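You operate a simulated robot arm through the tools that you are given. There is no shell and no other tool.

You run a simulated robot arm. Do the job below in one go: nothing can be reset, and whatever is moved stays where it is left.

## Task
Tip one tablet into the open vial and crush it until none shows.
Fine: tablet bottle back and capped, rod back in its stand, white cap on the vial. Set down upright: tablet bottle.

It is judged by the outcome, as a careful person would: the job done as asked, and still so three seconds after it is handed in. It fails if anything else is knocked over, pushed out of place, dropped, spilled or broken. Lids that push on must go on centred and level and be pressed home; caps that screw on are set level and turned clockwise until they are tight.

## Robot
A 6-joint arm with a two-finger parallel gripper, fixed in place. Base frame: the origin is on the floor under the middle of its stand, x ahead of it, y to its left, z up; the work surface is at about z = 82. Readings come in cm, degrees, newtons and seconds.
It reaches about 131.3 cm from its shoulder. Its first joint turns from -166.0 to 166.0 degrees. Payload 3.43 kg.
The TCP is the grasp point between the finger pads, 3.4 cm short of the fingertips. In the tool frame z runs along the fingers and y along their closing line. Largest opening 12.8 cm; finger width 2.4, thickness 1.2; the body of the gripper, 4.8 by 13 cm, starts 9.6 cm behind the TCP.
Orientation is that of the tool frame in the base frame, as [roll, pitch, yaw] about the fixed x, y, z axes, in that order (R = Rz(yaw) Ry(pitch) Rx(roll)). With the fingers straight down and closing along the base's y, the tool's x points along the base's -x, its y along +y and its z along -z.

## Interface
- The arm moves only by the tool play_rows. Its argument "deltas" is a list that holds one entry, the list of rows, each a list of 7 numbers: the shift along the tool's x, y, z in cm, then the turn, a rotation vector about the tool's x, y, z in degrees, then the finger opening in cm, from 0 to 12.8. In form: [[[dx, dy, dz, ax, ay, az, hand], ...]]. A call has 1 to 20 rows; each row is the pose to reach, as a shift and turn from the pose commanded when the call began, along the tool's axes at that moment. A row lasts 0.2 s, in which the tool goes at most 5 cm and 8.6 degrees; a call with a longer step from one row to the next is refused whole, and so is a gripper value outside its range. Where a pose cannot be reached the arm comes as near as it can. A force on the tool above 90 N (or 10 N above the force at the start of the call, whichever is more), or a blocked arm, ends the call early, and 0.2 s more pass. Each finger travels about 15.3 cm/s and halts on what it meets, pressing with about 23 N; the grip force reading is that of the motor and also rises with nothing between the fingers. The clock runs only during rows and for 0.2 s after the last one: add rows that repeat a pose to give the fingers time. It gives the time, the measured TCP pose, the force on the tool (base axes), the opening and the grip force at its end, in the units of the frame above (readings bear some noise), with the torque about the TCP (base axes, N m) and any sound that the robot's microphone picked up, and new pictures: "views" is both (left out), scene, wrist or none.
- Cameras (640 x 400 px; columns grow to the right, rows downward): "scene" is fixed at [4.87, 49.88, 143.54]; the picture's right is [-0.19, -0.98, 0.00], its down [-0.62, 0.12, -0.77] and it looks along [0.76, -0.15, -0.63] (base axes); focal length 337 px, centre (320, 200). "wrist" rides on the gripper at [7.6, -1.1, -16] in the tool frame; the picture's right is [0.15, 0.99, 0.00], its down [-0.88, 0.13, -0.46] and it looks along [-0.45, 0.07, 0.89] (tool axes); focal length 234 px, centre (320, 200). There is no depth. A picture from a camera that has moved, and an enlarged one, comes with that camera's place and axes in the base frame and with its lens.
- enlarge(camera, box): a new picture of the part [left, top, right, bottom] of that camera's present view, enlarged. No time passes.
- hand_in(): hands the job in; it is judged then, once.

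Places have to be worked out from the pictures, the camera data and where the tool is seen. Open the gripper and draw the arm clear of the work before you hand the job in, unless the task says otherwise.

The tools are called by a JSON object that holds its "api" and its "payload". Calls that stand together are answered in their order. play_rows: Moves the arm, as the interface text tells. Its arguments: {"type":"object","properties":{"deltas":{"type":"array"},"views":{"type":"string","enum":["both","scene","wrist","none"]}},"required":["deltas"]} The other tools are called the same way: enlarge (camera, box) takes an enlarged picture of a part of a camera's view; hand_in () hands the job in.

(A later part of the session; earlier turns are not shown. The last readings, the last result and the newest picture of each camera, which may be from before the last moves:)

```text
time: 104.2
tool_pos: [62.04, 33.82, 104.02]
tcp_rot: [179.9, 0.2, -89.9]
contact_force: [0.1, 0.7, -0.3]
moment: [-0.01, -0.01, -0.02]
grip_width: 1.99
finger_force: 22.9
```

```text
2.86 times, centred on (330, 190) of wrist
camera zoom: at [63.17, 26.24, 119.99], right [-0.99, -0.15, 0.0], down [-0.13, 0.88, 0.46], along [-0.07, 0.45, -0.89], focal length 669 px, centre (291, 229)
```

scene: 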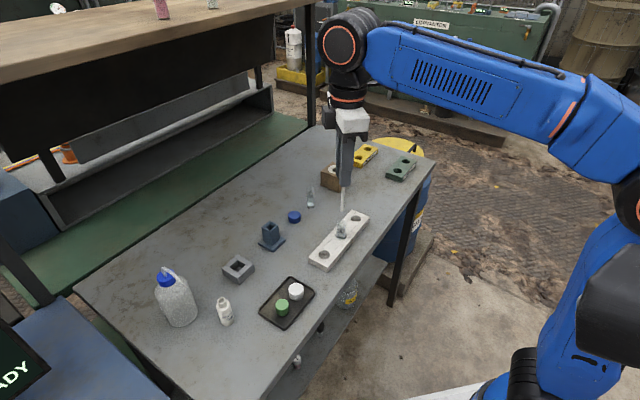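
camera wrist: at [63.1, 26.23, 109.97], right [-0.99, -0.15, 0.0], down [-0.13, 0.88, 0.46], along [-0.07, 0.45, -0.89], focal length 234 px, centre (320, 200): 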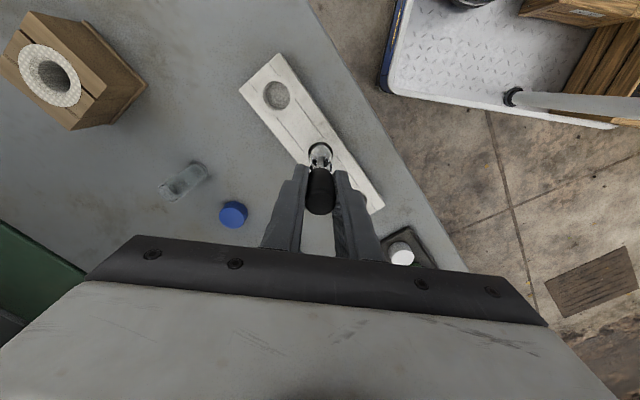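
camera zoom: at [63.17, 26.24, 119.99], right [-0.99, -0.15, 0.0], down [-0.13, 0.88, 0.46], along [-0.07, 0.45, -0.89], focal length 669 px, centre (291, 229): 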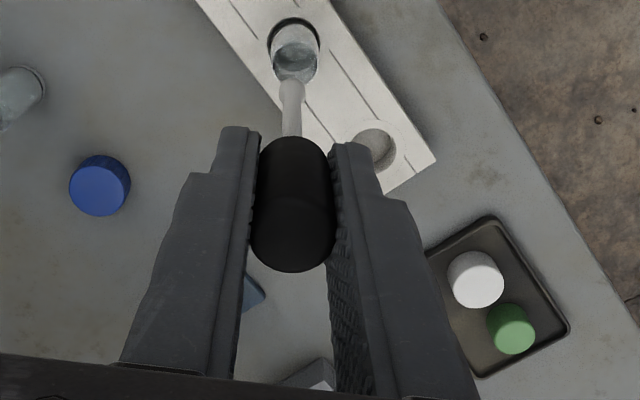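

The ball is about 1.3 mm off in x; I'll correct that and go back down.

{"api": "play_rows", "payload": {"deltas": [[[0, 0.12, 1, 0, 0, 0, 1.6], [0, 0.12, 2.5, 0, 0, 0, 1.6], [0, 0.12, 4, 0, 0, 0, 1.6], [0, 0.12, 5.3, 0, 0, 0, 1.6], [0, 0.12, 6.6, 0, 0, 0, 1.6], [0, 0.12, 7.8, 0, 0, 0, 1.6], [0, 0.12, 8.8, 0, 0, 0, 1.6], [0, 0.12, 9.5, 0, 0, 0, 1.6], [0, 0.12, 9.5, 0, 0, 0, 1.6]]], "views": "none"}}

{"api": "play_rows", "payload": {"deltas": [[[0, 0, 0.1, 0, 0, 0, 1.6], [0, 0, 0.2, 0, 0, 0, 1.6], [0, 0, 0.3, 0, 0, 0, 1.6], [0, 0, 0.3, 0, 0, 0, 1.6]]], "views": "none"}}

```text
time: 106.2
tool_pos: [61.67, 33.57, 94.49]
tcp_rot: [180.0, 0.1, -89.9]
contact_force: [0.0, 0.3, -0.3]
moment: [0.01, 0.0, -0.03]
grip_width: 2.06
finger_force: 23.1
```

```text
time: 107.2
tool_pos: [61.83, 33.75, 94.21]
tcp_rot: [179.9, 0.1, -90.0]
contact_force: [0.4, 0.5, -0.6]
moment: [0.03, -0.01, -0.02]
grip_width: 2.04
finger_force: 22.8
```

{"api": "play_rows", "payload": {"deltas": [[[0, 0, 0.08, 0, 0, 0, 1.6], [0, 0, 0.16, 0, 0, 0, 1.6], [0, 0, 0.24, 0, 0, 0, 1.6], [0, 0, 0.24, 0, 0, 0, 1.6]]], "views": "none"}}

{"api": "play_rows", "payload": {"deltas": [[[0, 0, 0.05, 0, 0, 0, 1.6], [0, 0, 0.1, 0, 0, 0, 1.6], [0, 0, 0.1, 0, 0, 0, 1.6]]], "views": "none"}}

```text
time: 108.2
tool_pos: [61.91, 33.77, 94.0]
tcp_rot: [179.9, 0.0, -90.0]
contact_force: [-0.1, -0.2, -0.4]
moment: [-0.02, 0.01, -0.02]
grip_width: 2.04
finger_force: 22.8
```

```text
time: 109.0
tool_pos: [61.97, 33.62, 93.89]
tcp_rot: [180.0, 0.2, -89.9]
contact_force: [-1.0, 1.5, 14.5]
moment: [0.14, 0.03, -0.02]
grip_width: 2.03
finger_force: 22.9
```

Contact at 14.5 N. I'll grind two circles of about 3 mm radius with twisting, under slightly more load.

{"api": "play_rows", "payload": {"deltas": [[[0.15, 0, 0.03, 0, 0, 4, 1.6], [0.3, 0, 0.03, 0, 0, 8, 1.6], [0.21, 0.21, 0.03, 0, 0, 14, 1.6], [0, 0.3, 0.03, 0, 0, 20, 1.6], [-0.21, 0.21, 0.03, 0, 0, 14, 1.6], [-0.3, 0, 0.04, 0, 0, 8, 1.6], [-0.21, -0.21, 0.04, 0, 0, 0, 1.6], [0, -0.3, 0.04, 0, 0, -8, 1.6], [0.21, -0.21, 0.04, 0, 0, -14, 1.6], [0.3, 0, 0.05, 0, 0, -20, 1.6], [0.21, 0.21, 0.05, 0, 0, -14, 1.6], [0, 0.3, 0.05, 0, 0, -8, 1.6], [-0.21, 0.21, 0.05, 0, 0, 0, 1.6], [-0.3, 0, 0.06, 0, 0, 8, 1.6], [-0.21, -0.21, 0.06, 0, 0, 14, 1.6], [0, -0.3, 0.06, 0, 0, 20, 1.6], [0.1, -0.15, 0.06, 0, 0, 12, 1.6], [0, 0, 0.06, 0, 0, 4, 1.6], [0, 0, 0.06, 0, 0, 0, 1.6]]], "views": "none"}}

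{"api": "enlarge", "payload": {"camera": "wrist", "box": [300, 130, 340, 180]}}

{"api": "enlarge", "payload": {"camera": "scene", "box": [328, 212, 356, 244]}}

```text
time: 113.0
tool_pos: [61.72, 33.68, 93.75]
tcp_rot: [179.9, 0.0, -89.9]
contact_force: [0.1, -0.1, -0.4]
moment: [-0.01, 0.01, 0.0]
grip_width: 2.05
finger_force: 22.9
```

```text
8.00 times, centred on (320, 155) of wrist
camera zoom: at [63.0, 26.2, 109.83], right [-0.99, -0.15, 0.0], down [-0.13, 0.88, 0.46], along [-0.07, 0.45, -0.89], focal length 1873 px, centre (320, 560)
```

zoom: 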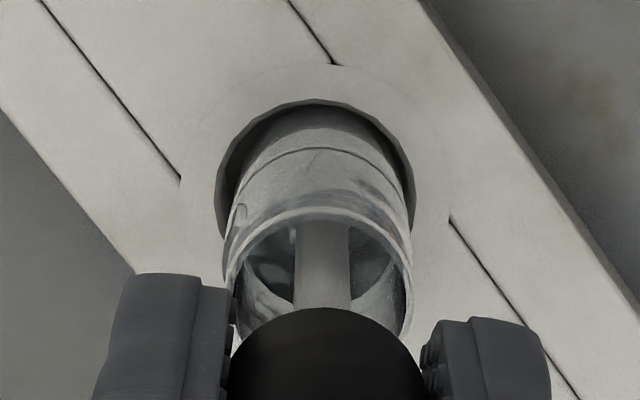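

```text
12.50 times, centred on (342, 228) of scene
camera zoom: at [4.87, 49.88, 143.54], right [-0.19, -0.98, 0.0], down [-0.62, 0.12, -0.77], along [0.76, -0.15, -0.63], focal length 4207 px, centre (45, -150)
```

zoom: 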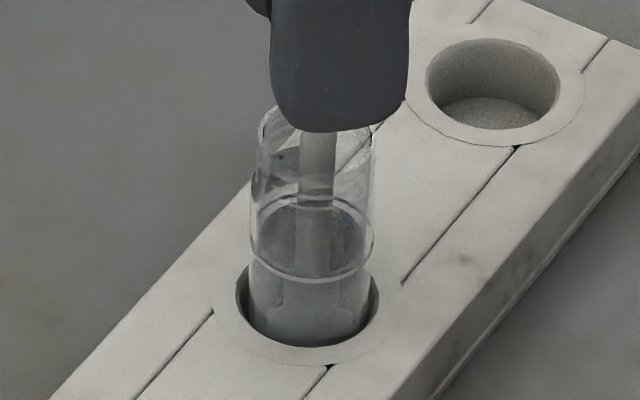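

The force is back to zero, so the fragments flattened or the rod crept up in the grip. I'll press down again in small steps.

{"api": "play_rows", "payload": {"deltas": [[[0, 0, 0.06, 0, 0, 0, 1.6], [0, 0, 0.12, 0, 0, 0, 1.6], [0, 0, 0.12, 0, 0, 0, 1.6]]], "views": "none"}}

```text
time: 113.8
tool_pos: [61.82, 33.6, 93.64]
tcp_rot: [179.9, 0.1, -90.0]
contact_force: [0.2, 0.6, 5.5]
moment: [0.07, -0.03, 0.04]
grip_width: 2.06
finger_force: 22.9
```

Contact again at 93.65. I'll do another set of circles, feeding down slightly as I go to keep the load on.

{"api": "play_rows", "payload": {"deltas": [[[0, 0, 0.06, 0, 0, 0, 1.6], [0.15, 0, 0.06, 0, 0, 4, 1.6], [0.3, 0, 0.06, 0, 0, 8, 1.6], [0.21, 0.21, 0.07, 0, 0, 14, 1.6], [0, 0.3, 0.07, 0, 0, 20, 1.6], [-0.21, 0.21, 0.08, 0, 0, 14, 1.6], [-0.3, 0, 0.09, 0, 0, 8, 1.6], [-0.21, -0.21, 0.1, 0, 0, 0, 1.6], [0, -0.3, 0.1, 0, 0, -8, 1.6], [0.21, -0.21, 0.11, 0, 0, -14, 1.6], [0.3, 0, 0.12, 0, 0, -20, 1.6], [0.21, 0.21, 0.13, 0, 0, -14, 1.6], [0, 0.3, 0.13, 0, 0, -8, 1.6], [-0.21, 0.21, 0.14, 0, 0, 0, 1.6], [-0.3, 0, 0.14, 0, 0, 8, 1.6], [-0.21, -0.21, 0.14, 0, 0, 14, 1.6], [0, -0.3, 0.15, 0, 0, 20, 1.6], [0, -0.15, 0.15, 0, 0, 12, 1.6], [0, 0, 0.15, 0, 0, 4, 1.6], [0, 0, 0.15, 0, 0, 0, 1.6]]], "views": "none"}}

```text
time: 118.0
tool_pos: [61.71, 33.78, 93.48]
tcp_rot: [179.9, 0.2, -89.9]
contact_force: [0.8, 0.8, 18.0]
moment: [0.12, -0.03, -0.02]
grip_width: 2.03
finger_force: 22.8
```

Still 18 N of load. I'll lift out and check progress from above.

{"api": "play_rows", "payload": {"deltas": [[[0, 0, -0.8, 0, 0, 0, 1.6], [0, 0, -2, 0, 0, 0, 1.6], [0, 0, -3.4, 0, 0, 0, 1.6], [0, 0, -4.8, 0, 0, 0, 1.6], [0, 0, -6.2, 0, 0, 0, 1.6], [0, 0, -7.6, 0, 0, 0, 1.6], [0, 0, -9, 0, 0, 0, 1.6], [0, 0, -10.4, 0, 0, 0, 1.6], [-1, 0, -10.4, 0, 0, 0, 1.6], [-3, 0, -10.4, 0, 0, 0, 1.6], [-5, 0, -10.4, 0, 0, 0, 1.6], [-7, 0, -10.4, 0, 0, 0, 1.6], [-7.4, 0, -10.4, 0, 0, 0, 1.6], [-7.4, 0, -10.4, 0, 0, 0, 1.6]]], "views": "wrist"}}

{"api": "enlarge", "payload": {"camera": "wrist", "box": [317, 70, 341, 94]}}

{"api": "enlarge", "payload": {"camera": "scene", "box": [328, 212, 356, 244]}}

{"api": "enlarge", "payload": {"camera": "wrist", "box": [260, 120, 400, 260]}}

```text
time: 121.0
tool_pos: [61.69, 41.06, 104.13]
tcp_rot: [180.0, 0.2, -90.0]
contact_force: [0.5, -0.3, 0.1]
moment: [-0.01, -0.01, -0.03]
grip_width: 2.04
finger_force: 22.9
camera wrist: at [62.86, 33.51, 120.05], right [-0.99, -0.15, 0.0], down [-0.13, 0.88, 0.46], along [-0.07, 0.45, -0.89], focal length 234 px, centre (320, 200)
```

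wrist: 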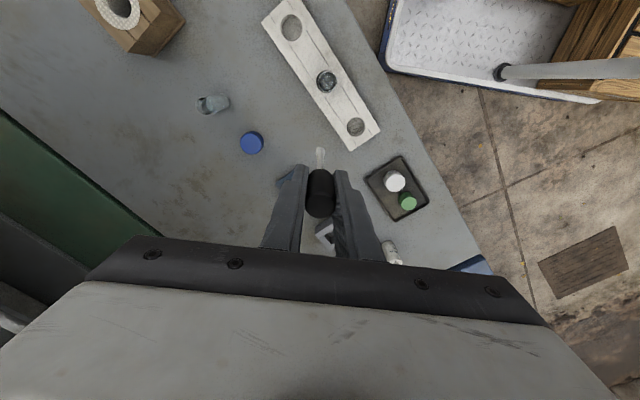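

```text
16.00 times, centred on (329, 82) of wrist
camera zoom: at [62.86, 33.51, 120.05], right [-0.99, -0.15, 0.0], down [-0.13, 0.88, 0.46], along [-0.07, 0.45, -0.89], focal length 3747 px, centre (176, 2088)
```

zoom: 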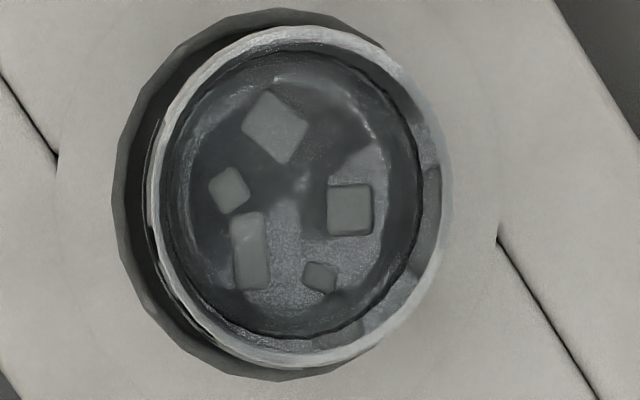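

```text
12.50 times, centred on (342, 228) of scene
camera zoom: at [4.87, 49.88, 143.54], right [-0.19, -0.98, 0.0], down [-0.62, 0.12, -0.77], along [0.76, -0.15, -0.63], focal length 4207 px, centre (45, -150)
```

zoom: 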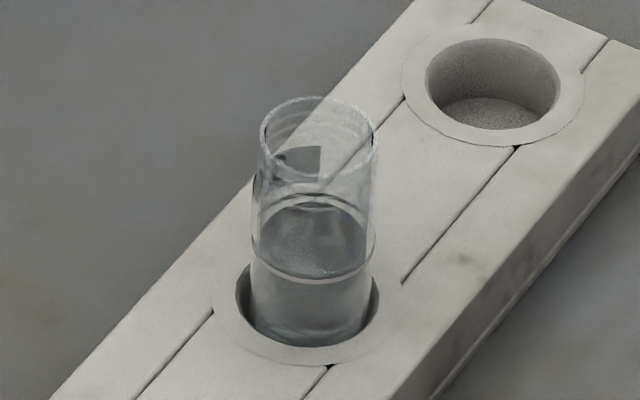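

```text
2.86 times, centred on (330, 190) of wrist
camera zoom: at [62.86, 33.51, 120.05], right [-0.99, -0.15, 0.0], down [-0.13, 0.88, 0.46], along [-0.07, 0.45, -0.89], focal length 669 px, centre (291, 229)
```

zoom: 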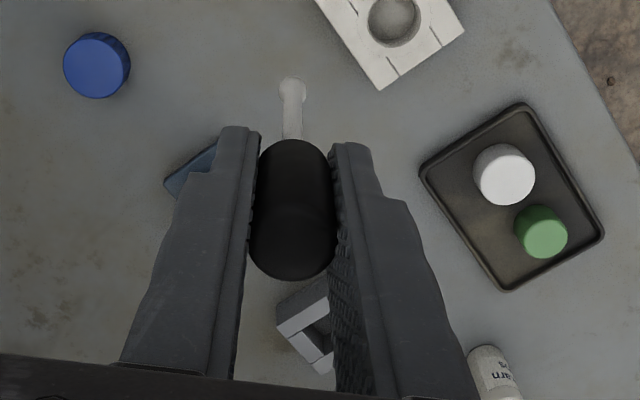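

The same five fragments, in the same places. So gentle circling didn't advance it, and firm presses seem to matter more. I'll go back in and make repeated distinct presses near 28 N.

{"api": "play_rows", "payload": {"deltas": [[[1, 0, 0, 0, 0, 0, 1.6], [3, 0, 0, 0, 0, 0, 1.6], [5, 0, 0, 0, 0, 0, 1.6], [6.8, 0, 0, 0, 0, 0, 1.6], [7.4, 0, 0, 0, 0, 0, 1.6], [7.4, 0, 1.2, 0, 0, 0, 1.6], [7.4, 0, 2.6, 0, 0, 0, 1.6], [7.4, 0, 4, 0, 0, 0, 1.6], [7.4, 0, 5.4, 0, 0, 0, 1.6], [7.4, 0, 6.8, 0, 0, 0, 1.6], [7.4, 0, 8.2, 0, 0, 0, 1.6], [7.4, 0, 9.3, 0, 0, 0, 1.6], [7.4, 0, 10.1, 0, 0, 0, 1.6], [7.4, 0, 10.1, 0, 0, 0, 1.6]]], "views": "none"}}

{"api": "play_rows", "payload": {"deltas": [[[0, 0, 0.15, 0, 0, 0, 1.6], [0, 0, 0.3, 0, 0, 0, 1.6], [0, 0, 0.3, 0, 0, 0, 1.6]]], "views": "none"}}

```text
time: 124.0
tool_pos: [61.72, 33.86, 93.98]
tcp_rot: [180.0, 0.2, -90.0]
contact_force: [0.3, -1.3, -0.1]
moment: [0.0, -0.02, -0.01]
grip_width: 2.06
finger_force: 23.0
```

```text
time: 124.8
tool_pos: [61.76, 33.83, 93.51]
tcp_rot: [-180.0, 0.2, -90.0]
contact_force: [1.4, 0.9, 9.0]
moment: [0.07, -0.06, -0.05]
grip_width: 2.04
finger_force: 22.8
```

{"api": "play_rows", "payload": {"deltas": [[[0, 0, 0.07, 0, 0, 0, 1.6], [0, 0, 0.07, 0, 0, 0, 1.6], [0, 0, 0.07, 0, 0, 0, 1.6], [0, 0, -0.25, 0, 0, 0, 1.6], [0, 0, 0.07, 0, 0, 0, 1.6], [0, 0, 0.07, 0, 0, 0, 1.6], [0, 0, 0.07, 0, 0, 0, 1.6], [0, 0, -0.25, 0, 0, 0, 1.6], [0, 0, 0.08, 0, 0, 0, 1.6], [0, 0, 0.08, 0, 0, 0, 1.6], [0, 0, 0.08, 0, 0, 0, 1.6], [0, 0, -0.25, 0, 0, 0, 1.6], [0, 0, 0.08, 0, 0, 0, 1.6], [0, 0, 0.08, 0, 0, 0, 1.6], [0, 0, 0.08, 0, 0, 0, 1.6]]], "views": "none"}}

{"api": "enlarge", "payload": {"camera": "scene", "box": [328, 212, 356, 244]}}

{"api": "enlarge", "payload": {"camera": "wrist", "box": [300, 130, 340, 180]}}

```text
time: 128.0
tool_pos: [61.54, 33.56, 93.61]
tcp_rot: [-179.9, 0.2, -90.0]
contact_force: [1.4, -0.1, 21.2]
moment: [-0.03, -0.13, -0.04]
grip_width: 2.01
finger_force: 23.3
```

```text
12.50 times, centred on (342, 228) of scene
camera zoom: at [4.87, 49.88, 143.54], right [-0.19, -0.98, 0.0], down [-0.62, 0.12, -0.77], along [0.76, -0.15, -0.63], focal length 4207 px, centre (45, -150)
```

zoom: 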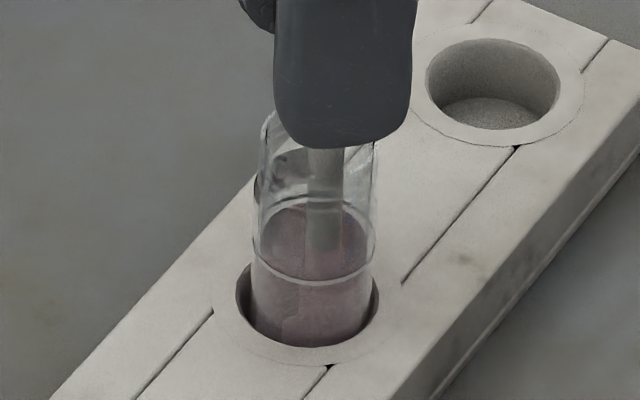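

```text
8.00 times, centred on (320, 155) of wrist
camera zoom: at [62.86, 26.11, 109.5], right [-0.99, -0.15, 0.0], down [-0.13, 0.88, 0.46], along [-0.07, 0.45, -0.89], focal length 1873 px, centre (320, 560)
```

zoom: 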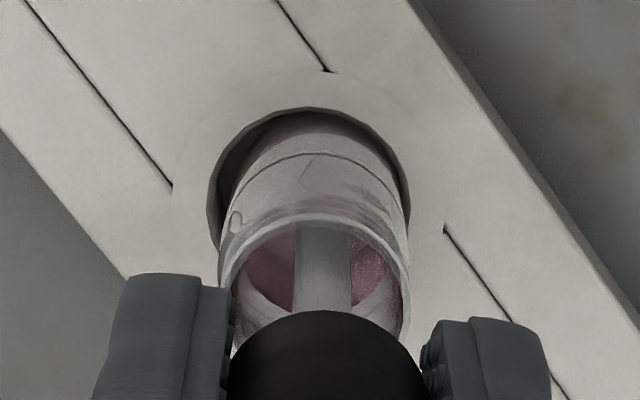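

The liquid has turned pink, so the repeated presses crushed the fragments. I'll lift out and inspect.

{"api": "play_rows", "payload": {"deltas": [[[0, 0, -0.8, 0, 0, 0, 1.6], [0, 0, -2, 0, 0, 0, 1.6], [0, 0, -3.4, 0, 0, 0, 1.6], [0, 0, -4.8, 0, 0, 0, 1.6], [0, 0, -6.2, 0, 0, 0, 1.6], [0, 0, -7.6, 0, 0, 0, 1.6], [0, 0, -9, 0, 0, 0, 1.6], [0, 0, -10.4, 0, 0, 0, 1.6], [-1, 0, -10.4, 0, 0, 0, 1.6], [-3, 0, -10.4, 0, 0, 0, 1.6], [-5, 0, -10.4, 0, 0, 0, 1.6], [-7, 0, -10.4, 0, 0, 0, 1.6], [-7.4, 0, -10.4, 0, 0, 0, 1.6], [-7.4, 0, -10.4, 0, 0, 0, 1.6]]], "views": "wrist"}}

{"api": "enlarge", "payload": {"camera": "wrist", "box": [315, 70, 339, 94]}}

{"api": "enlarge", "payload": {"camera": "scene", "box": [328, 212, 356, 244]}}

{"api": "enlarge", "payload": {"camera": "wrist", "box": [260, 120, 400, 260]}}

```text
time: 131.0
tool_pos: [61.73, 41.09, 103.99]
tcp_rot: [179.9, 0.1, -90.0]
contact_force: [-0.4, -0.2, 0.3]
moment: [0.03, 0.0, -0.01]
grip_width: 2.03
finger_force: 23.4
camera wrist: at [62.95, 33.52, 119.81], right [-0.99, -0.15, 0.0], down [-0.13, 0.88, 0.46], along [-0.07, 0.45, -0.89], focal length 234 px, centre (320, 200)
```

wrist: 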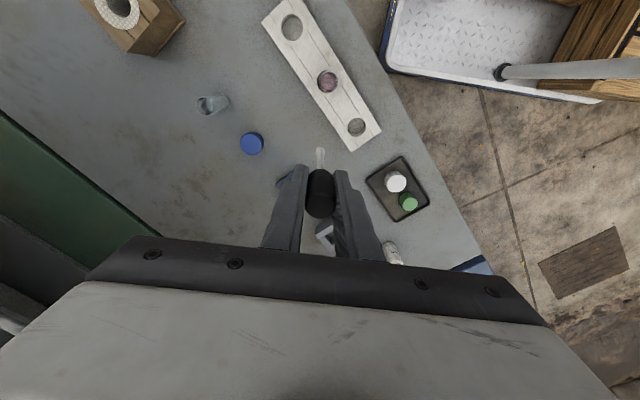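

```text
16.00 times, centred on (327, 82) of wrist
camera zoom: at [62.95, 33.52, 119.81], right [-0.99, -0.15, 0.0], down [-0.13, 0.88, 0.46], along [-0.07, 0.45, -0.89], focal length 3747 px, centre (208, 2088)
```

zoom: 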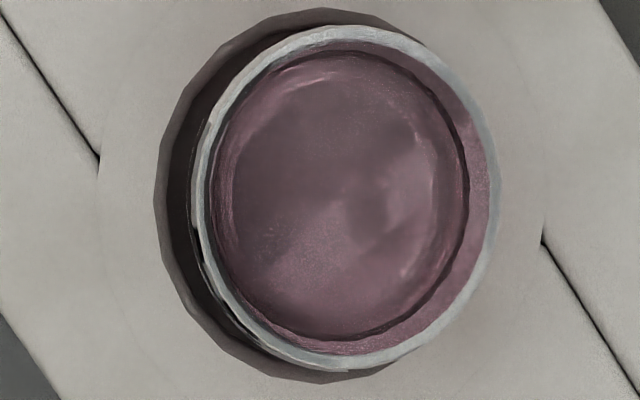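

```text
12.50 times, centred on (342, 228) of scene
camera zoom: at [4.87, 49.88, 143.54], right [-0.19, -0.98, 0.0], down [-0.62, 0.12, -0.77], along [0.76, -0.15, -0.63], focal length 4207 px, centre (45, -150)
```

zoom: 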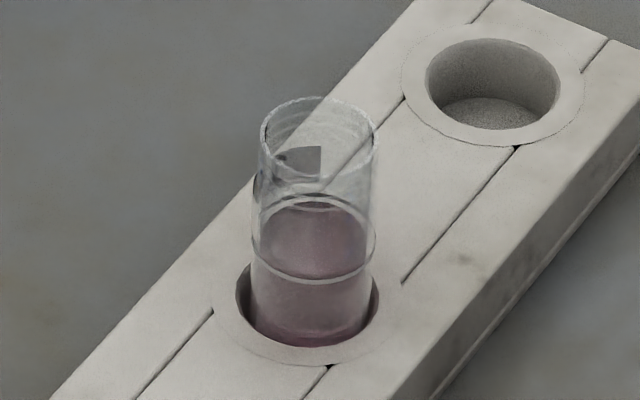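

```text
2.86 times, centred on (330, 190) of wrist
camera zoom: at [62.95, 33.52, 119.81], right [-0.99, -0.15, 0.0], down [-0.13, 0.88, 0.46], along [-0.07, 0.45, -0.89], focal length 669 px, centre (291, 229)
```

zoom: 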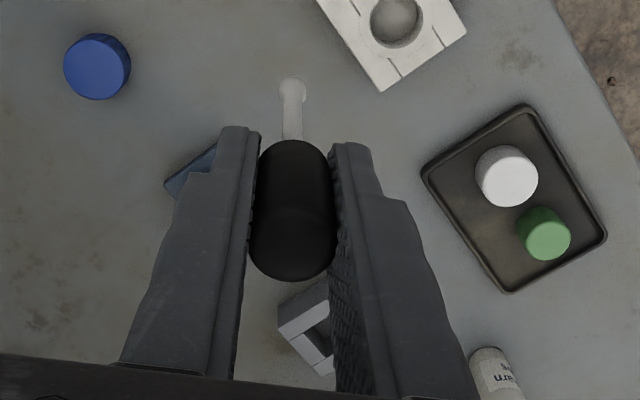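

The liquid is uniformly pink with no fragments left, and the vial is upright in its rack. Next the rod goes back to its stand: I'll move above it at height and check alignment.

{"api": "play_rows", "payload": {"deltas": [[[-1, -0.3, 0, 0, 0, 0, 1.6], [-2.8, -0.85, 0, 0, 0, 0, 1.6], [-4.8, -1.45, 0, 0, 0, 0, 1.6], [-6.8, -2.05, 0, 0, 0, 0, 1.6], [-8.6, -2.6, 0, 0, 0, 0, 1.6], [-9.55, -2.85, 0, 0, 0, 0, 1.6], [-9.55, -2.85, 0, 0, 0, 0, 1.6], [-9.55, -2.85, 0, 0, 0, 0, 1.6]]], "views": "none"}}

{"api": "enlarge", "payload": {"camera": "wrist", "box": [290, 105, 350, 165]}}

{"api": "enlarge", "payload": {"camera": "scene", "box": [240, 180, 310, 255]}}

```text
time: 132.8
tool_pos: [64.6, 50.64, 104.05]
tcp_rot: [-180.0, 0.1, -90.1]
contact_force: [0.7, 0.3, -0.9]
moment: [0.01, 0.01, 0.05]
grip_width: 2.04
finger_force: 23.7
```

```text
6.67 times, centred on (320, 135) of wrist
camera zoom: at [65.8, 43.06, 119.97], right [-0.99, -0.15, 0.0], down [-0.13, 0.88, 0.46], along [-0.07, 0.45, -0.89], focal length 1561 px, centre (320, 633)
```

zoom: 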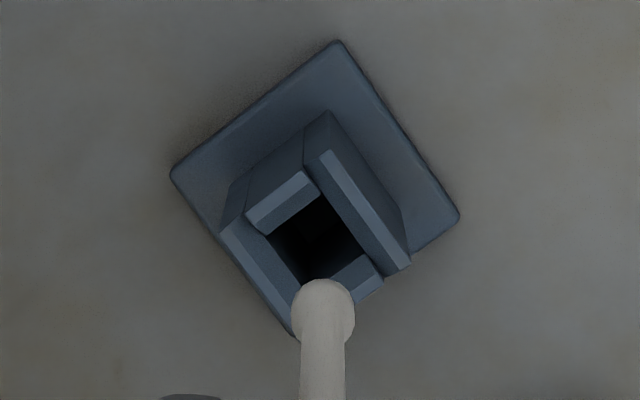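

```text
5.33 times, centred on (275, 218) of scene
camera zoom: at [4.87, 49.88, 143.54], right [-0.19, -0.98, 0.0], down [-0.62, 0.12, -0.77], along [0.76, -0.15, -0.63], focal length 1795 px, centre (560, 107)
```

zoom: 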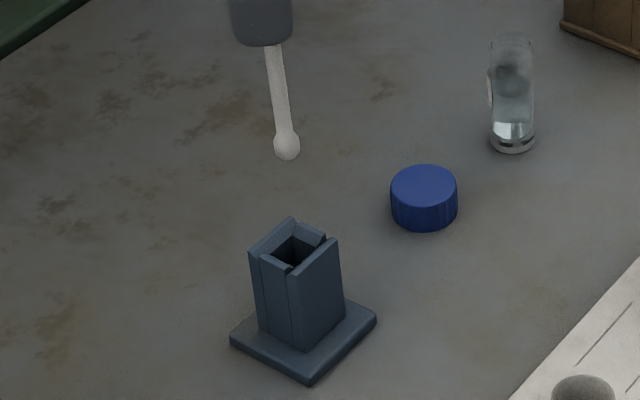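

The ball tip is about 2 mm off the hole centre in y and 1 mm in x. I'll correct that, lower to about 1 cm above the stand and look again.

{"api": "play_rows", "payload": {"deltas": [[[-0.1, -0.05, 0.8, 0, 0, 0, 1.6], [-0.2, -0.1, 2, 0, 0, 0, 1.6], [-0.2, -0.1, 3.2, 0, 0, 0, 1.6], [-0.2, -0.1, 4.2, 0, 0, 0, 1.6], [-0.2, -0.1, 4.5, 0, 0, 0, 1.6], [-0.2, -0.1, 4.5, 0, 0, 0, 1.6]]], "views": "none"}}

{"api": "enlarge", "payload": {"camera": "wrist", "box": [300, 110, 345, 160]}}

{"api": "enlarge", "payload": {"camera": "scene", "box": [255, 205, 295, 250]}}

```text
time: 134.2
tool_pos: [64.74, 50.79, 99.36]
tcp_rot: [179.8, 0.1, -90.0]
contact_force: [0.1, -0.2, -1.2]
moment: [-0.03, 0.02, -0.02]
grip_width: 2.03
finger_force: 23.0
```

```text
8.00 times, centred on (322, 135) of wrist
camera zoom: at [65.99, 43.27, 115.42], right [-0.99, -0.15, 0.0], down [-0.13, 0.88, 0.46], along [-0.07, 0.45, -0.89], focal length 1873 px, centre (300, 720)
```

zoom: 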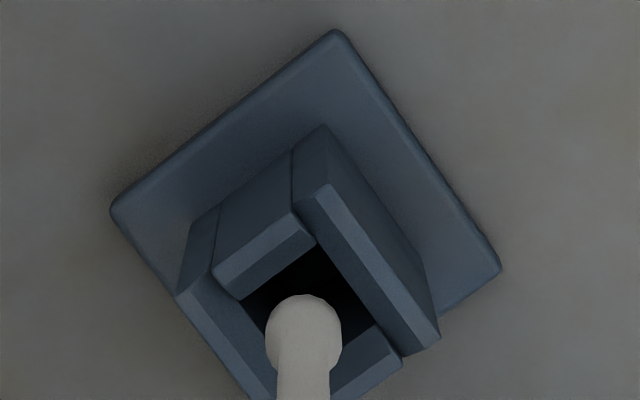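

```text
8.89 times, centred on (275, 228) of scene
camera zoom: at [4.87, 49.88, 143.54], right [-0.19, -0.98, 0.0], down [-0.62, 0.12, -0.77], along [0.76, -0.15, -0.63], focal length 2992 px, centre (720, -44)
```

zoom: 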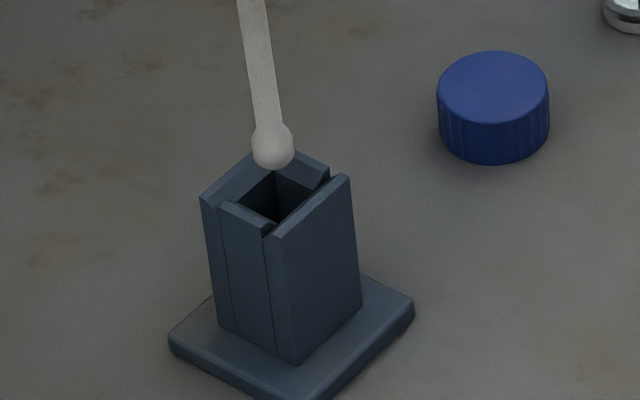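

The ball is now centred over the hole within a millimetre in both views. I'll lower it into the stand.

{"api": "play_rows", "payload": {"deltas": [[[0, 0, 0.6, 0, 0, 0, 1.6], [0, 0, 1.2, 0, 0, 0, 1.6], [0, 0, 2.0, 0, 0, 0, 1.6], [0, 0, 3.0, 0, 0, 0, 1.6], [0, 0, 4.0, 0, 0, 0, 1.6], [0, 0, 4.8, 0, 0, 0, 1.6], [0, 0, 5.2, 0, 0, 0, 1.6], [0, 0, 5.2, 0, 0, 0, 1.6]]], "views": "both"}}

{"api": "enlarge", "payload": {"camera": "scene", "box": [240, 190, 310, 255]}}

```text
time: 136.0
tool_pos: [64.69, 50.83, 94.3]
tcp_rot: [179.9, 0.1, -90.0]
contact_force: [0.0, -0.4, -1.0]
moment: [0.0, 0.0, 0.01]
grip_width: 2.02
finger_force: 23.0
camera wrist: at [65.86, 43.4, 110.25], right [-0.99, -0.15, 0.0], down [-0.13, 0.88, 0.46], along [-0.07, 0.45, -0.89], focal length 234 px, centre (320, 200)
```

scene: 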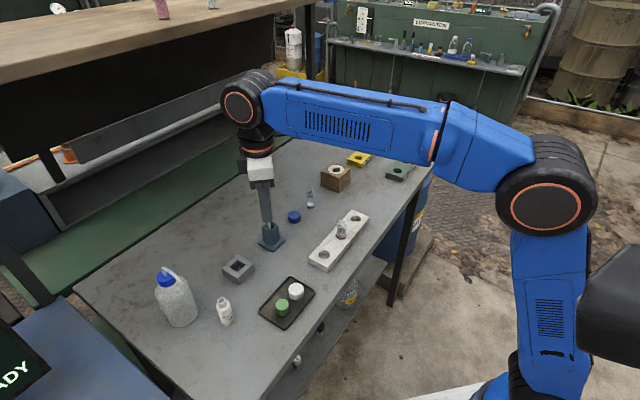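
wrist: 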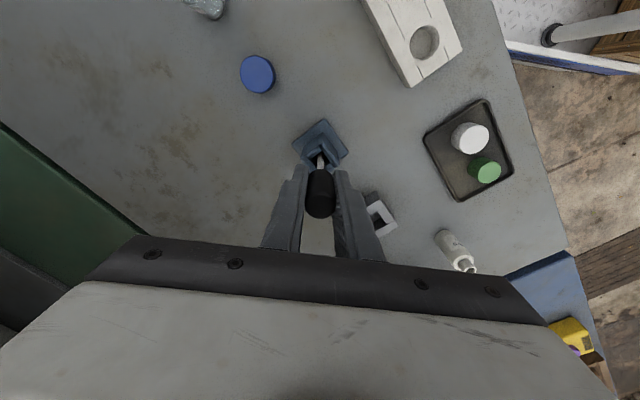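

```text
6.15 times, centred on (275, 222) of scene
camera zoom: at [4.87, 49.88, 143.54], right [-0.19, -0.98, 0.0], down [-0.62, 0.12, -0.77], along [0.76, -0.15, -0.63], focal length 2071 px, centre (597, 62)
```

zoom: 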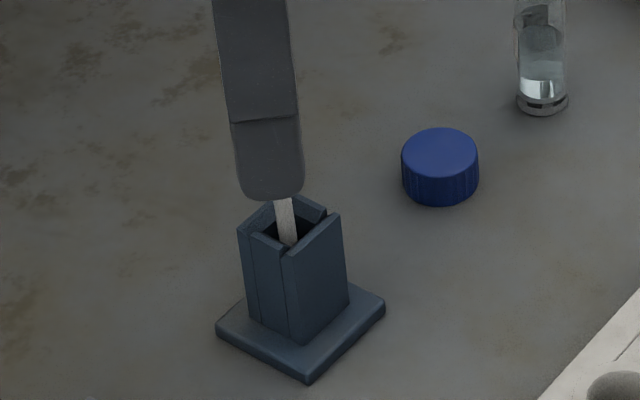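

It slid into the stand with no side force. I'll creep down until it rests on the bottom.

{"api": "play_rows", "payload": {"deltas": [[[0, 0, 0.1, 0, 0, 0, 1.6], [0, 0, 0.2, 0, 0, 0, 1.6], [0, 0, 0.3, 0, 0, 0, 1.6], [0, 0, 0.4, 0, 0, 0, 1.6], [0, 0, 0.4, 0, 0, 0, 1.6]]], "views": "none"}}

{"api": "play_rows", "payload": {"deltas": [[[0, 0, 0.05, 0, 0, 0, 1.6], [0, 0, 0.1, 0, 0, 0, 1.6], [0, 0, 0.15, 0, 0, 0, 1.6], [0, 0, 0.15, 0, 0, 0, 1.6]]], "views": "none"}}

```text
time: 137.2
tool_pos: [64.67, 50.83, 93.9]
tcp_rot: [179.9, 0.1, -90.0]
contact_force: [0.0, 0.3, -0.3]
moment: [0.0, -0.04, -0.02]
grip_width: 2.03
finger_force: 23.3
```

```text
time: 138.2
tool_pos: [64.71, 50.71, 93.65]
tcp_rot: [179.9, 0.1, -90.0]
contact_force: [0.2, 0.8, -0.2]
moment: [0.02, 0.03, 0.0]
grip_width: 2.0
finger_force: 23.1
```

{"api": "play_rows", "payload": {"deltas": [[[0, 0, 0.05, 0, 0, 0, 1.6], [0, 0, 0.1, 0, 0, 0, 1.6], [0, 0, 0.1, 0, 0, 0, 1.6]]], "views": "none"}}

{"api": "play_rows", "payload": {"deltas": [[[0, 0, 0.05, 0, 0, 0, 1.6], [0, 0, 0.1, 0, 0, 0, 1.6], [0, 0, 0.1, 0, 0, 0, 1.6]]], "views": "none"}}

```text
time: 139.0
tool_pos: [64.87, 50.89, 93.79]
tcp_rot: [179.9, 0.0, -90.0]
contact_force: [0.5, 0.0, 0.2]
moment: [0.05, 0.03, -0.01]
grip_width: 2.04
finger_force: 22.8
```

```text
time: 139.8
tool_pos: [64.66, 50.93, 93.55]
tcp_rot: [180.0, 0.2, -89.9]
contact_force: [1.8, 0.2, 13.1]
moment: [-0.02, -0.12, 0.01]
grip_width: 2.03
finger_force: 23.5
```

13 N of contact: the rod is on the stand floor. I'll ease the load and open.

{"api": "play_rows", "payload": {"deltas": [[[0, 0, -0.04, 0, 0, 0, 1.6], [0, 0, -0.04, 0, 0, 0, 2.1], [0, 0, -0.04, 0, 0, 0, 2.4], [0, 0, -0.04, 0, 0, 0, 3], [0, 0, -0.04, 0, 0, 0, 4], [0, 0, -0.04, 0, 0, 0, 5], [0, 0, -0.04, 0, 0, 0, 5]]], "views": "wrist"}}

{"api": "enlarge", "payload": {"camera": "wrist", "box": [260, 120, 400, 260]}}

```text
time: 141.4
tool_pos: [64.61, 50.81, 93.4]
tcp_rot: [179.9, 0.1, -90.0]
contact_force: [-0.2, 0.0, 0.4]
moment: [0.01, 0.05, 0.0]
grip_width: 4.99
finger_force: 0.1
camera wrist: at [65.86, 43.32, 109.5], right [-0.99, -0.15, 0.0], down [-0.13, 0.88, 0.46], along [-0.07, 0.45, -0.89], focal length 234 px, centre (320, 200)
```

wrist: 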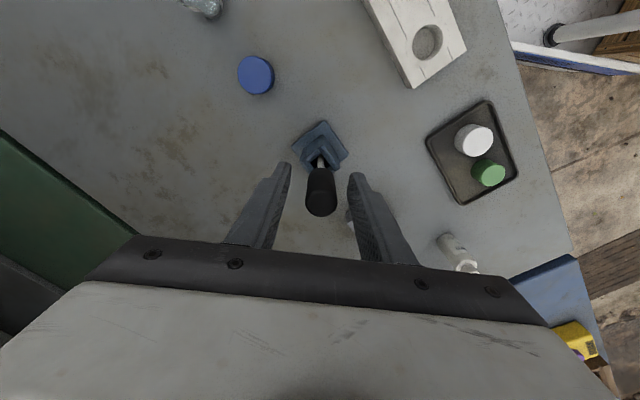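

```text
2.86 times, centred on (330, 190) of wrist
camera zoom: at [65.86, 43.32, 109.5], right [-0.99, -0.15, 0.0], down [-0.13, 0.88, 0.46], along [-0.07, 0.45, -0.89], focal length 669 px, centre (291, 229)
```

zoom: 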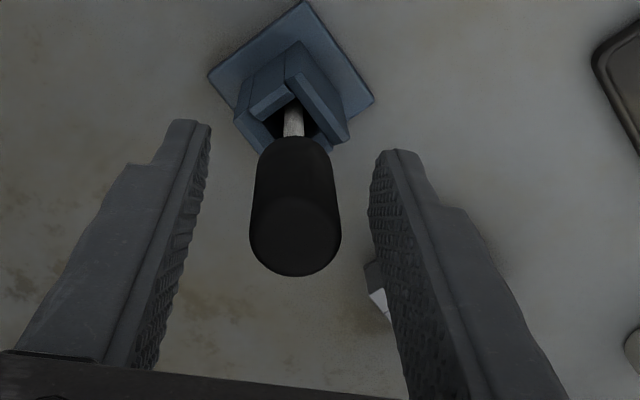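

The rod stands freely in its stand. I'll rise straight up clear of the handle.

{"api": "play_rows", "payload": {"deltas": [[[0, 0, -0.8, 0, 0, 0, 5], [0, 0, -2.2, 0, 0, 0, 5], [0, 0, -4, 0, 0, 0, 5], [0, 0, -6, 0, 0, 0, 5], [0, 0, -8, 0, 0, 0, 5], [0, 0, -9.5, 0, 0, 0, 5], [0, 0, -9.5, 0, 0, 0, 5]]], "views": "both"}}

{"api": "enlarge", "payload": {"camera": "wrist", "box": [395, 85, 475, 190]}}

{"api": "enlarge", "payload": {"camera": "scene", "box": [210, 270, 330, 340]}}

{"api": "enlarge", "payload": {"camera": "scene", "box": [328, 210, 352, 240]}}

```text
time: 143.0
tool_pos: [64.63, 50.77, 102.97]
tcp_rot: [179.8, 0.1, -90.0]
contact_force: [-0.1, -0.8, 0.9]
moment: [0.01, 0.0, -0.02]
grip_width: 5.01
finger_force: 0.0
camera wrist: at [65.79, 43.26, 119.0], right [-0.99, -0.15, 0.0], down [-0.13, 0.88, 0.46], along [-0.07, 0.45, -0.89], focal length 234 px, centre (320, 200)
```

scene: 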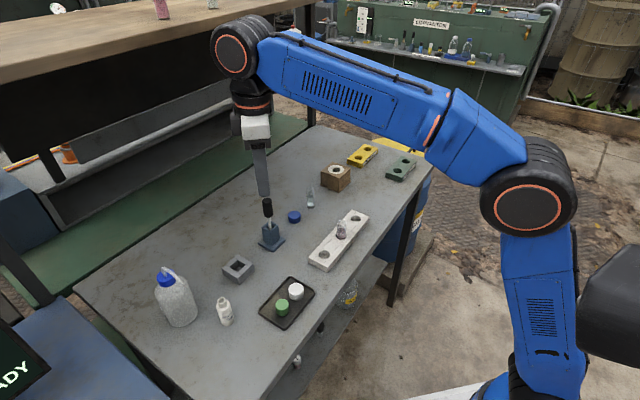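
wrist: 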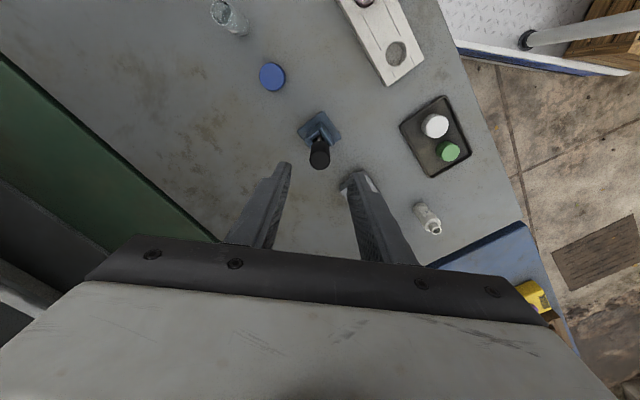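

```text
3.81 times, centred on (435, 138) of wrist
camera zoom: at [65.79, 43.26, 119.0], right [-0.99, -0.15, 0.0], down [-0.13, 0.88, 0.46], along [-0.07, 0.45, -0.89], focal length 892 px, centre (-118, 438)
```

zoom: 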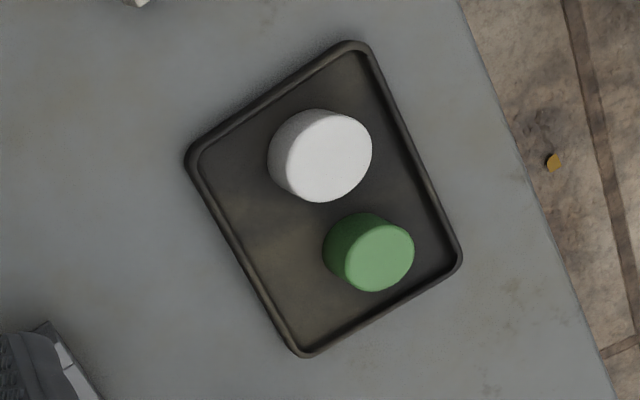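

```text
5.33 times, centred on (270, 305) of scene
camera zoom: at [4.87, 49.88, 143.54], right [-0.19, -0.98, 0.0], down [-0.62, 0.12, -0.77], along [0.76, -0.15, -0.63], focal length 1795 px, centre (587, -360)
```

zoom: 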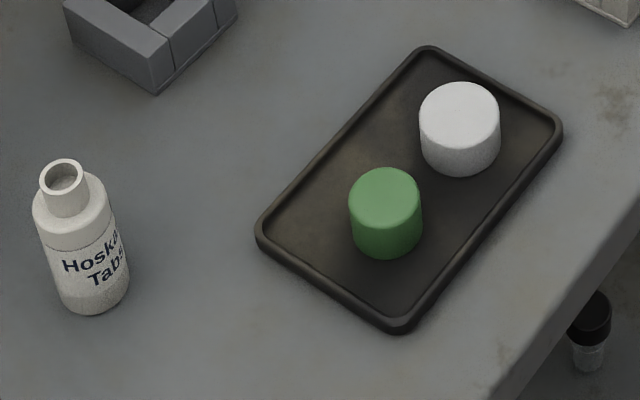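

```text
13.33 times, centred on (340, 225) of scene
camera zoom: at [4.87, 49.88, 143.54], right [-0.19, -0.98, 0.0], down [-0.62, 0.12, -0.77], along [0.76, -0.15, -0.63], focal length 4488 px, centre (53, -133)
```

zoom: 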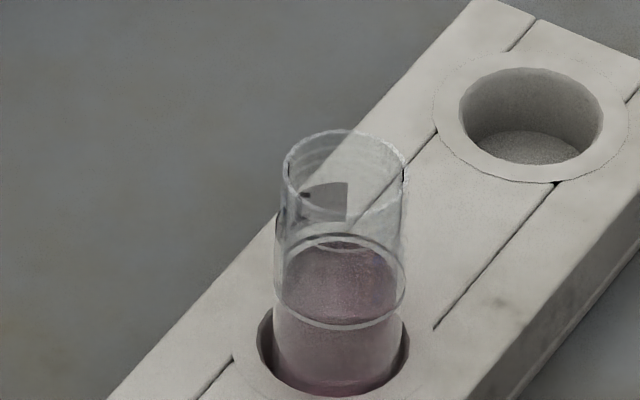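

The core job is done: the rod is back and the liquid shows no tablet. Now for the caps: white is at about (48.4, 46.5) and green at about (45.1, 49.9), both with tops near z≈84.6. I'll move above the white cap with the fingers closing across the line between the caps (yaw −45°).

{"api": "play_rows", "payload": {"deltas": [[[0.3, 1, 0, 0, 0, -3, 5], [0.8, 3, 0, 0, 0, -8, 5], [1.5, 5.5, 0, 0, 0, -14, 5], [2.2, 8, 0.5, 0, 0, -20, 5], [2.9, 10.5, 1, 0, 0, -26, 5], [3.5, 13, 2, 0, 0, -32, 5], [4.0, 15, 3, 0, 0, -38, 5], [4.25, 16.2, 3.5, 0, 0, -43, 5], [4.25, 16.2, 4, 0, 0, -45, 5], [4.25, 16.2, 4, 0, 0, -45, 5]]], "views": "both"}}

{"api": "enlarge", "payload": {"camera": "wrist", "box": [250, 90, 400, 220]}}

```text
time: 145.2
tool_pos: [48.37, 46.51, 98.88]
tcp_rot: [180.0, 0.1, -44.9]
contact_force: [0.1, -0.8, 0.5]
moment: [-0.02, -0.02, 0.01]
grip_width: 5.0
finger_force: 0.1
camera wrist: at [54.7, 41.98, 114.9], right [-0.6, -0.8, 0.0], down [-0.71, 0.53, 0.46], along [-0.37, 0.27, -0.89], focal length 234 px, centre (320, 200)
```

scene: 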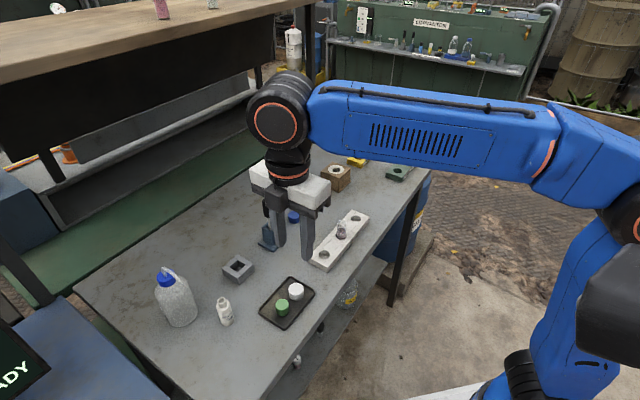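
wrist: 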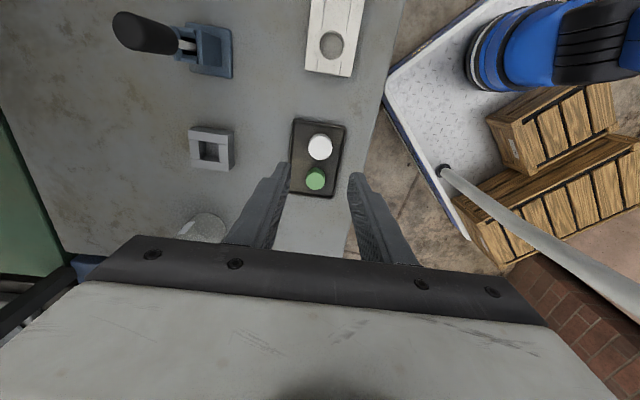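

```text
3.08 times, centred on (325, 155) of wrist
camera zoom: at [54.7, 41.98, 114.9], right [-0.6, -0.8, 0.0], down [-0.71, 0.53, 0.46], along [-0.37, 0.27, -0.89], focal length 720 px, centre (305, 338)
```

zoom: 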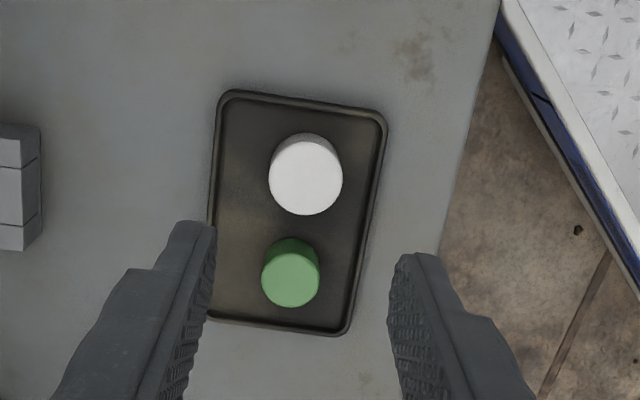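

The white cap is within about 1 mm of the finger axis. I'll narrow the opening to 4.4 and descend, stopping with the fingertips about 0.6 cm above the tray rim.

{"api": "play_rows", "payload": {"deltas": [[[-0.05, 0, 1.5, 0, 0, 0, 4.4], [-0.1, 0, 3.5, 0, 0, 0, 4.4], [-0.12, 0, 5.5, 0, 0, 0, 4.4], [-0.12, 0, 7.5, 0, 0, 0, 4.4], [-0.12, 0, 9, 0, 0, 0, 4.4], [-0.12, 0, 10.5, 0, 0, 0, 4.4], [-0.12, 0, 11.6, 0, 0, 0, 4.4], [-0.12, 0, 11.6, 0, 0, 0, 4.4]]], "views": "both"}}

{"api": "enlarge", "payload": {"camera": "wrist", "box": [250, 110, 400, 250]}}

{"api": "enlarge", "payload": {"camera": "scene", "box": [250, 240, 340, 340]}}

```text
time: 147.0
tool_pos: [48.58, 46.65, 87.38]
tcp_rot: [-179.9, 0.2, -45.0]
contact_force: [0.0, 0.2, -1.0]
moment: [0.02, 0.03, -0.01]
grip_width: 4.39
finger_force: 0.1
camera wrist: at [54.75, 42.19, 103.38], right [-0.6, -0.8, 0.0], down [-0.71, 0.53, 0.46], along [-0.37, 0.27, -0.89], focal length 234 px, centre (320, 200)
```

scene: 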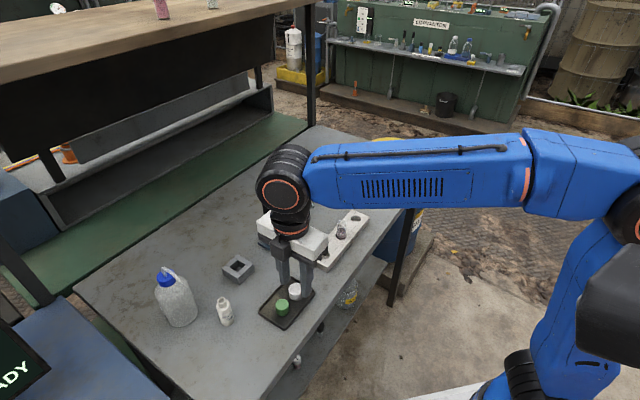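
wrist: 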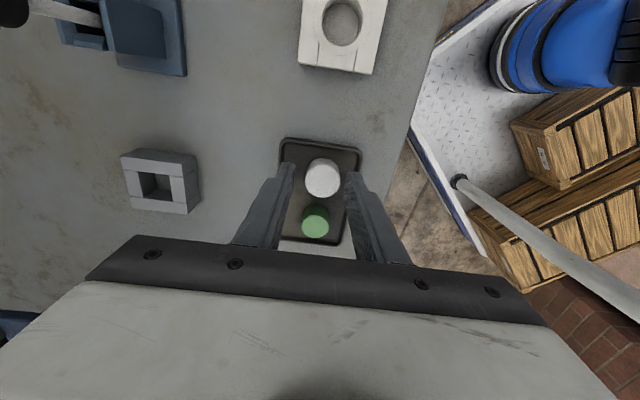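

```text
2.86 times, centred on (325, 180) of wrist
camera zoom: at [54.75, 42.19, 103.38], right [-0.6, -0.8, 0.0], down [-0.71, 0.53, 0.46], along [-0.37, 0.27, -0.89], focal length 669 px, centre (306, 257)
```

zoom: 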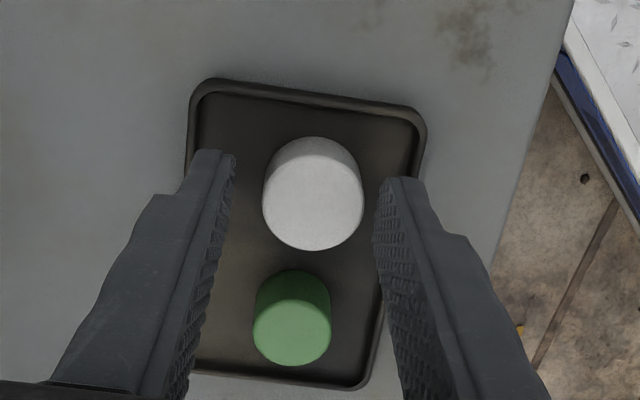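

```text
4.00 times, centred on (295, 290) of scene
camera zoom: at [4.87, 49.88, 143.54], right [-0.19, -0.98, 0.0], down [-0.62, 0.12, -0.77], along [0.76, -0.15, -0.63], focal length 1346 px, centre (420, -160)
```

zoom: 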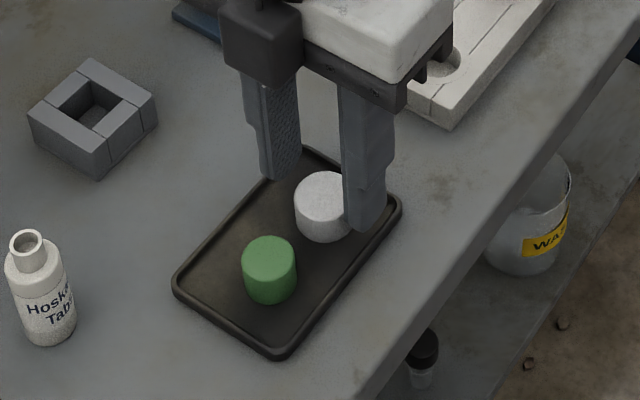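

The cap sits about 0.25 cm toward the right finger and toward the base. I'll shift to centre it and go down the last 0.7 cm.

{"api": "play_rows", "payload": {"deltas": [[[-0.12, 0.12, 0, 0, 0, 0, 4.4], [-0.25, 0.22, 0.1, 0, 0, 0, 4.4], [-0.25, 0.22, 0.4, 0, 0, 0, 4.4], [-0.25, 0.22, 0.7, 0, 0, 0, 4.4], [-0.25, 0.22, 0.7, 0, 0, 0, 4.4]]], "views": "none"}}

{"api": "enlarge", "payload": {"camera": "wrist", "box": [250, 110, 400, 250]}}

{"api": "enlarge", "payload": {"camera": "scene", "box": [265, 260, 325, 320]}}

```text
time: 148.2
tool_pos: [48.3, 46.78, 86.79]
tcp_rot: [-179.9, 0.1, -44.9]
contact_force: [-0.3, -0.2, -0.5]
moment: [0.02, -0.02, 0.0]
grip_width: 4.36
finger_force: 0.1
```

```text
2.86 times, centred on (325, 180) of wrist
camera zoom: at [54.43, 42.24, 102.77], right [-0.6, -0.8, 0.0], down [-0.71, 0.53, 0.46], along [-0.37, 0.27, -0.89], focal length 669 px, centre (306, 257)
```

zoom: 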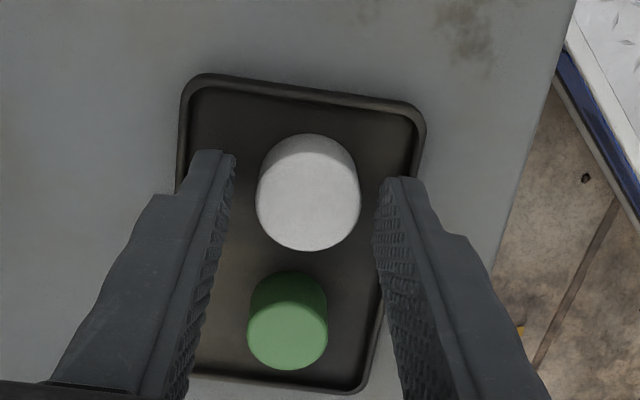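

```text
6.67 times, centred on (295, 290) of scene
camera zoom: at [4.87, 49.88, 143.54], right [-0.19, -0.98, 0.0], down [-0.62, 0.12, -0.77], along [0.76, -0.15, -0.63], focal length 2244 px, centre (487, -400)
```

zoom: 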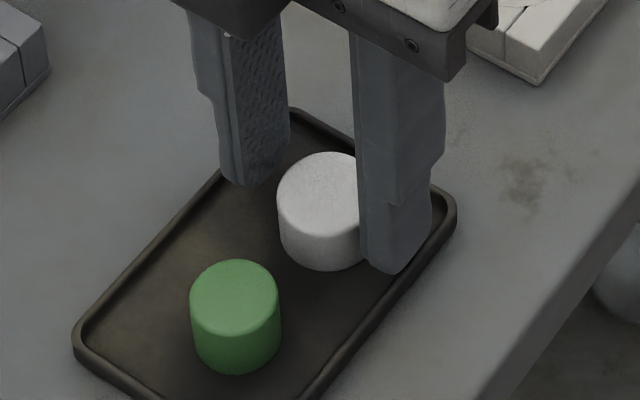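

Now it is centred. I'll close on the white cap.

{"api": "play_rows", "payload": {"deltas": [[[0, 0, 0, 0, 0, 0, 3.8], [0, 0, 0, 0, 0, 0, 3.3], [0, 0, 0, 0, 0, 0, 3.0], [0, 0, 0, 0, 0, 0, 2.6], [0, 0, 0, 0, 0, 0, 2.6]]], "views": "none"}}

{"api": "enlarge", "payload": {"camera": "wrist", "box": [250, 110, 400, 250]}}

{"api": "enlarge", "payload": {"camera": "scene", "box": [265, 260, 325, 320]}}

```text
time: 149.4
tool_pos: [48.16, 46.76, 86.8]
tcp_rot: [-180.0, 0.2, -45.0]
contact_force: [0.6, 0.0, 0.3]
moment: [0.02, -0.01, 0.01]
grip_width: 3.13
finger_force: 22.9
```

```text
2.86 times, centred on (325, 180) of wrist
camera zoom: at [54.43, 42.23, 102.79], right [-0.6, -0.8, 0.0], down [-0.71, 0.53, 0.46], along [-0.37, 0.27, -0.89], focal length 669 px, centre (306, 257)
```

zoom: 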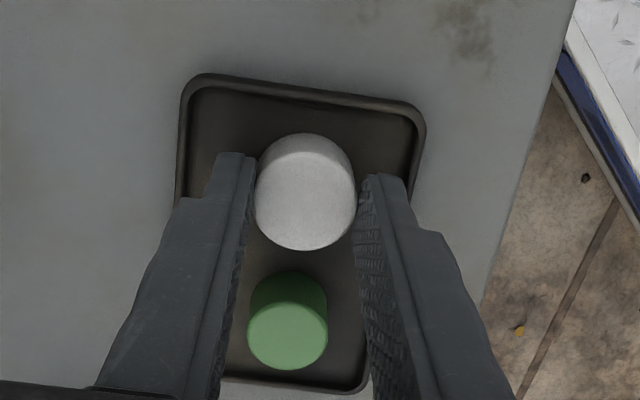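

```text
6.67 times, centred on (295, 290) of scene
camera zoom: at [4.87, 49.88, 143.54], right [-0.19, -0.98, 0.0], down [-0.62, 0.12, -0.77], along [0.76, -0.15, -0.63], focal length 2244 px, centre (487, -400)
```

zoom: 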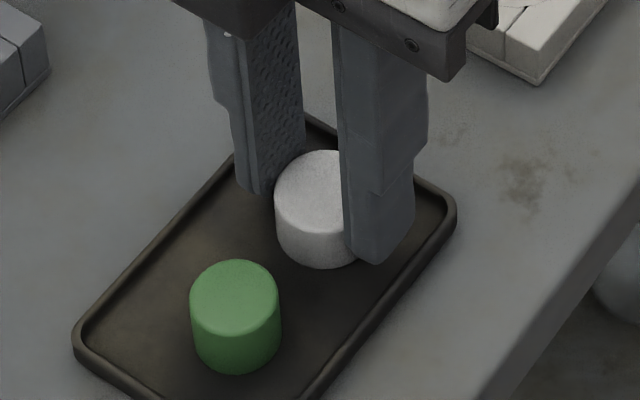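

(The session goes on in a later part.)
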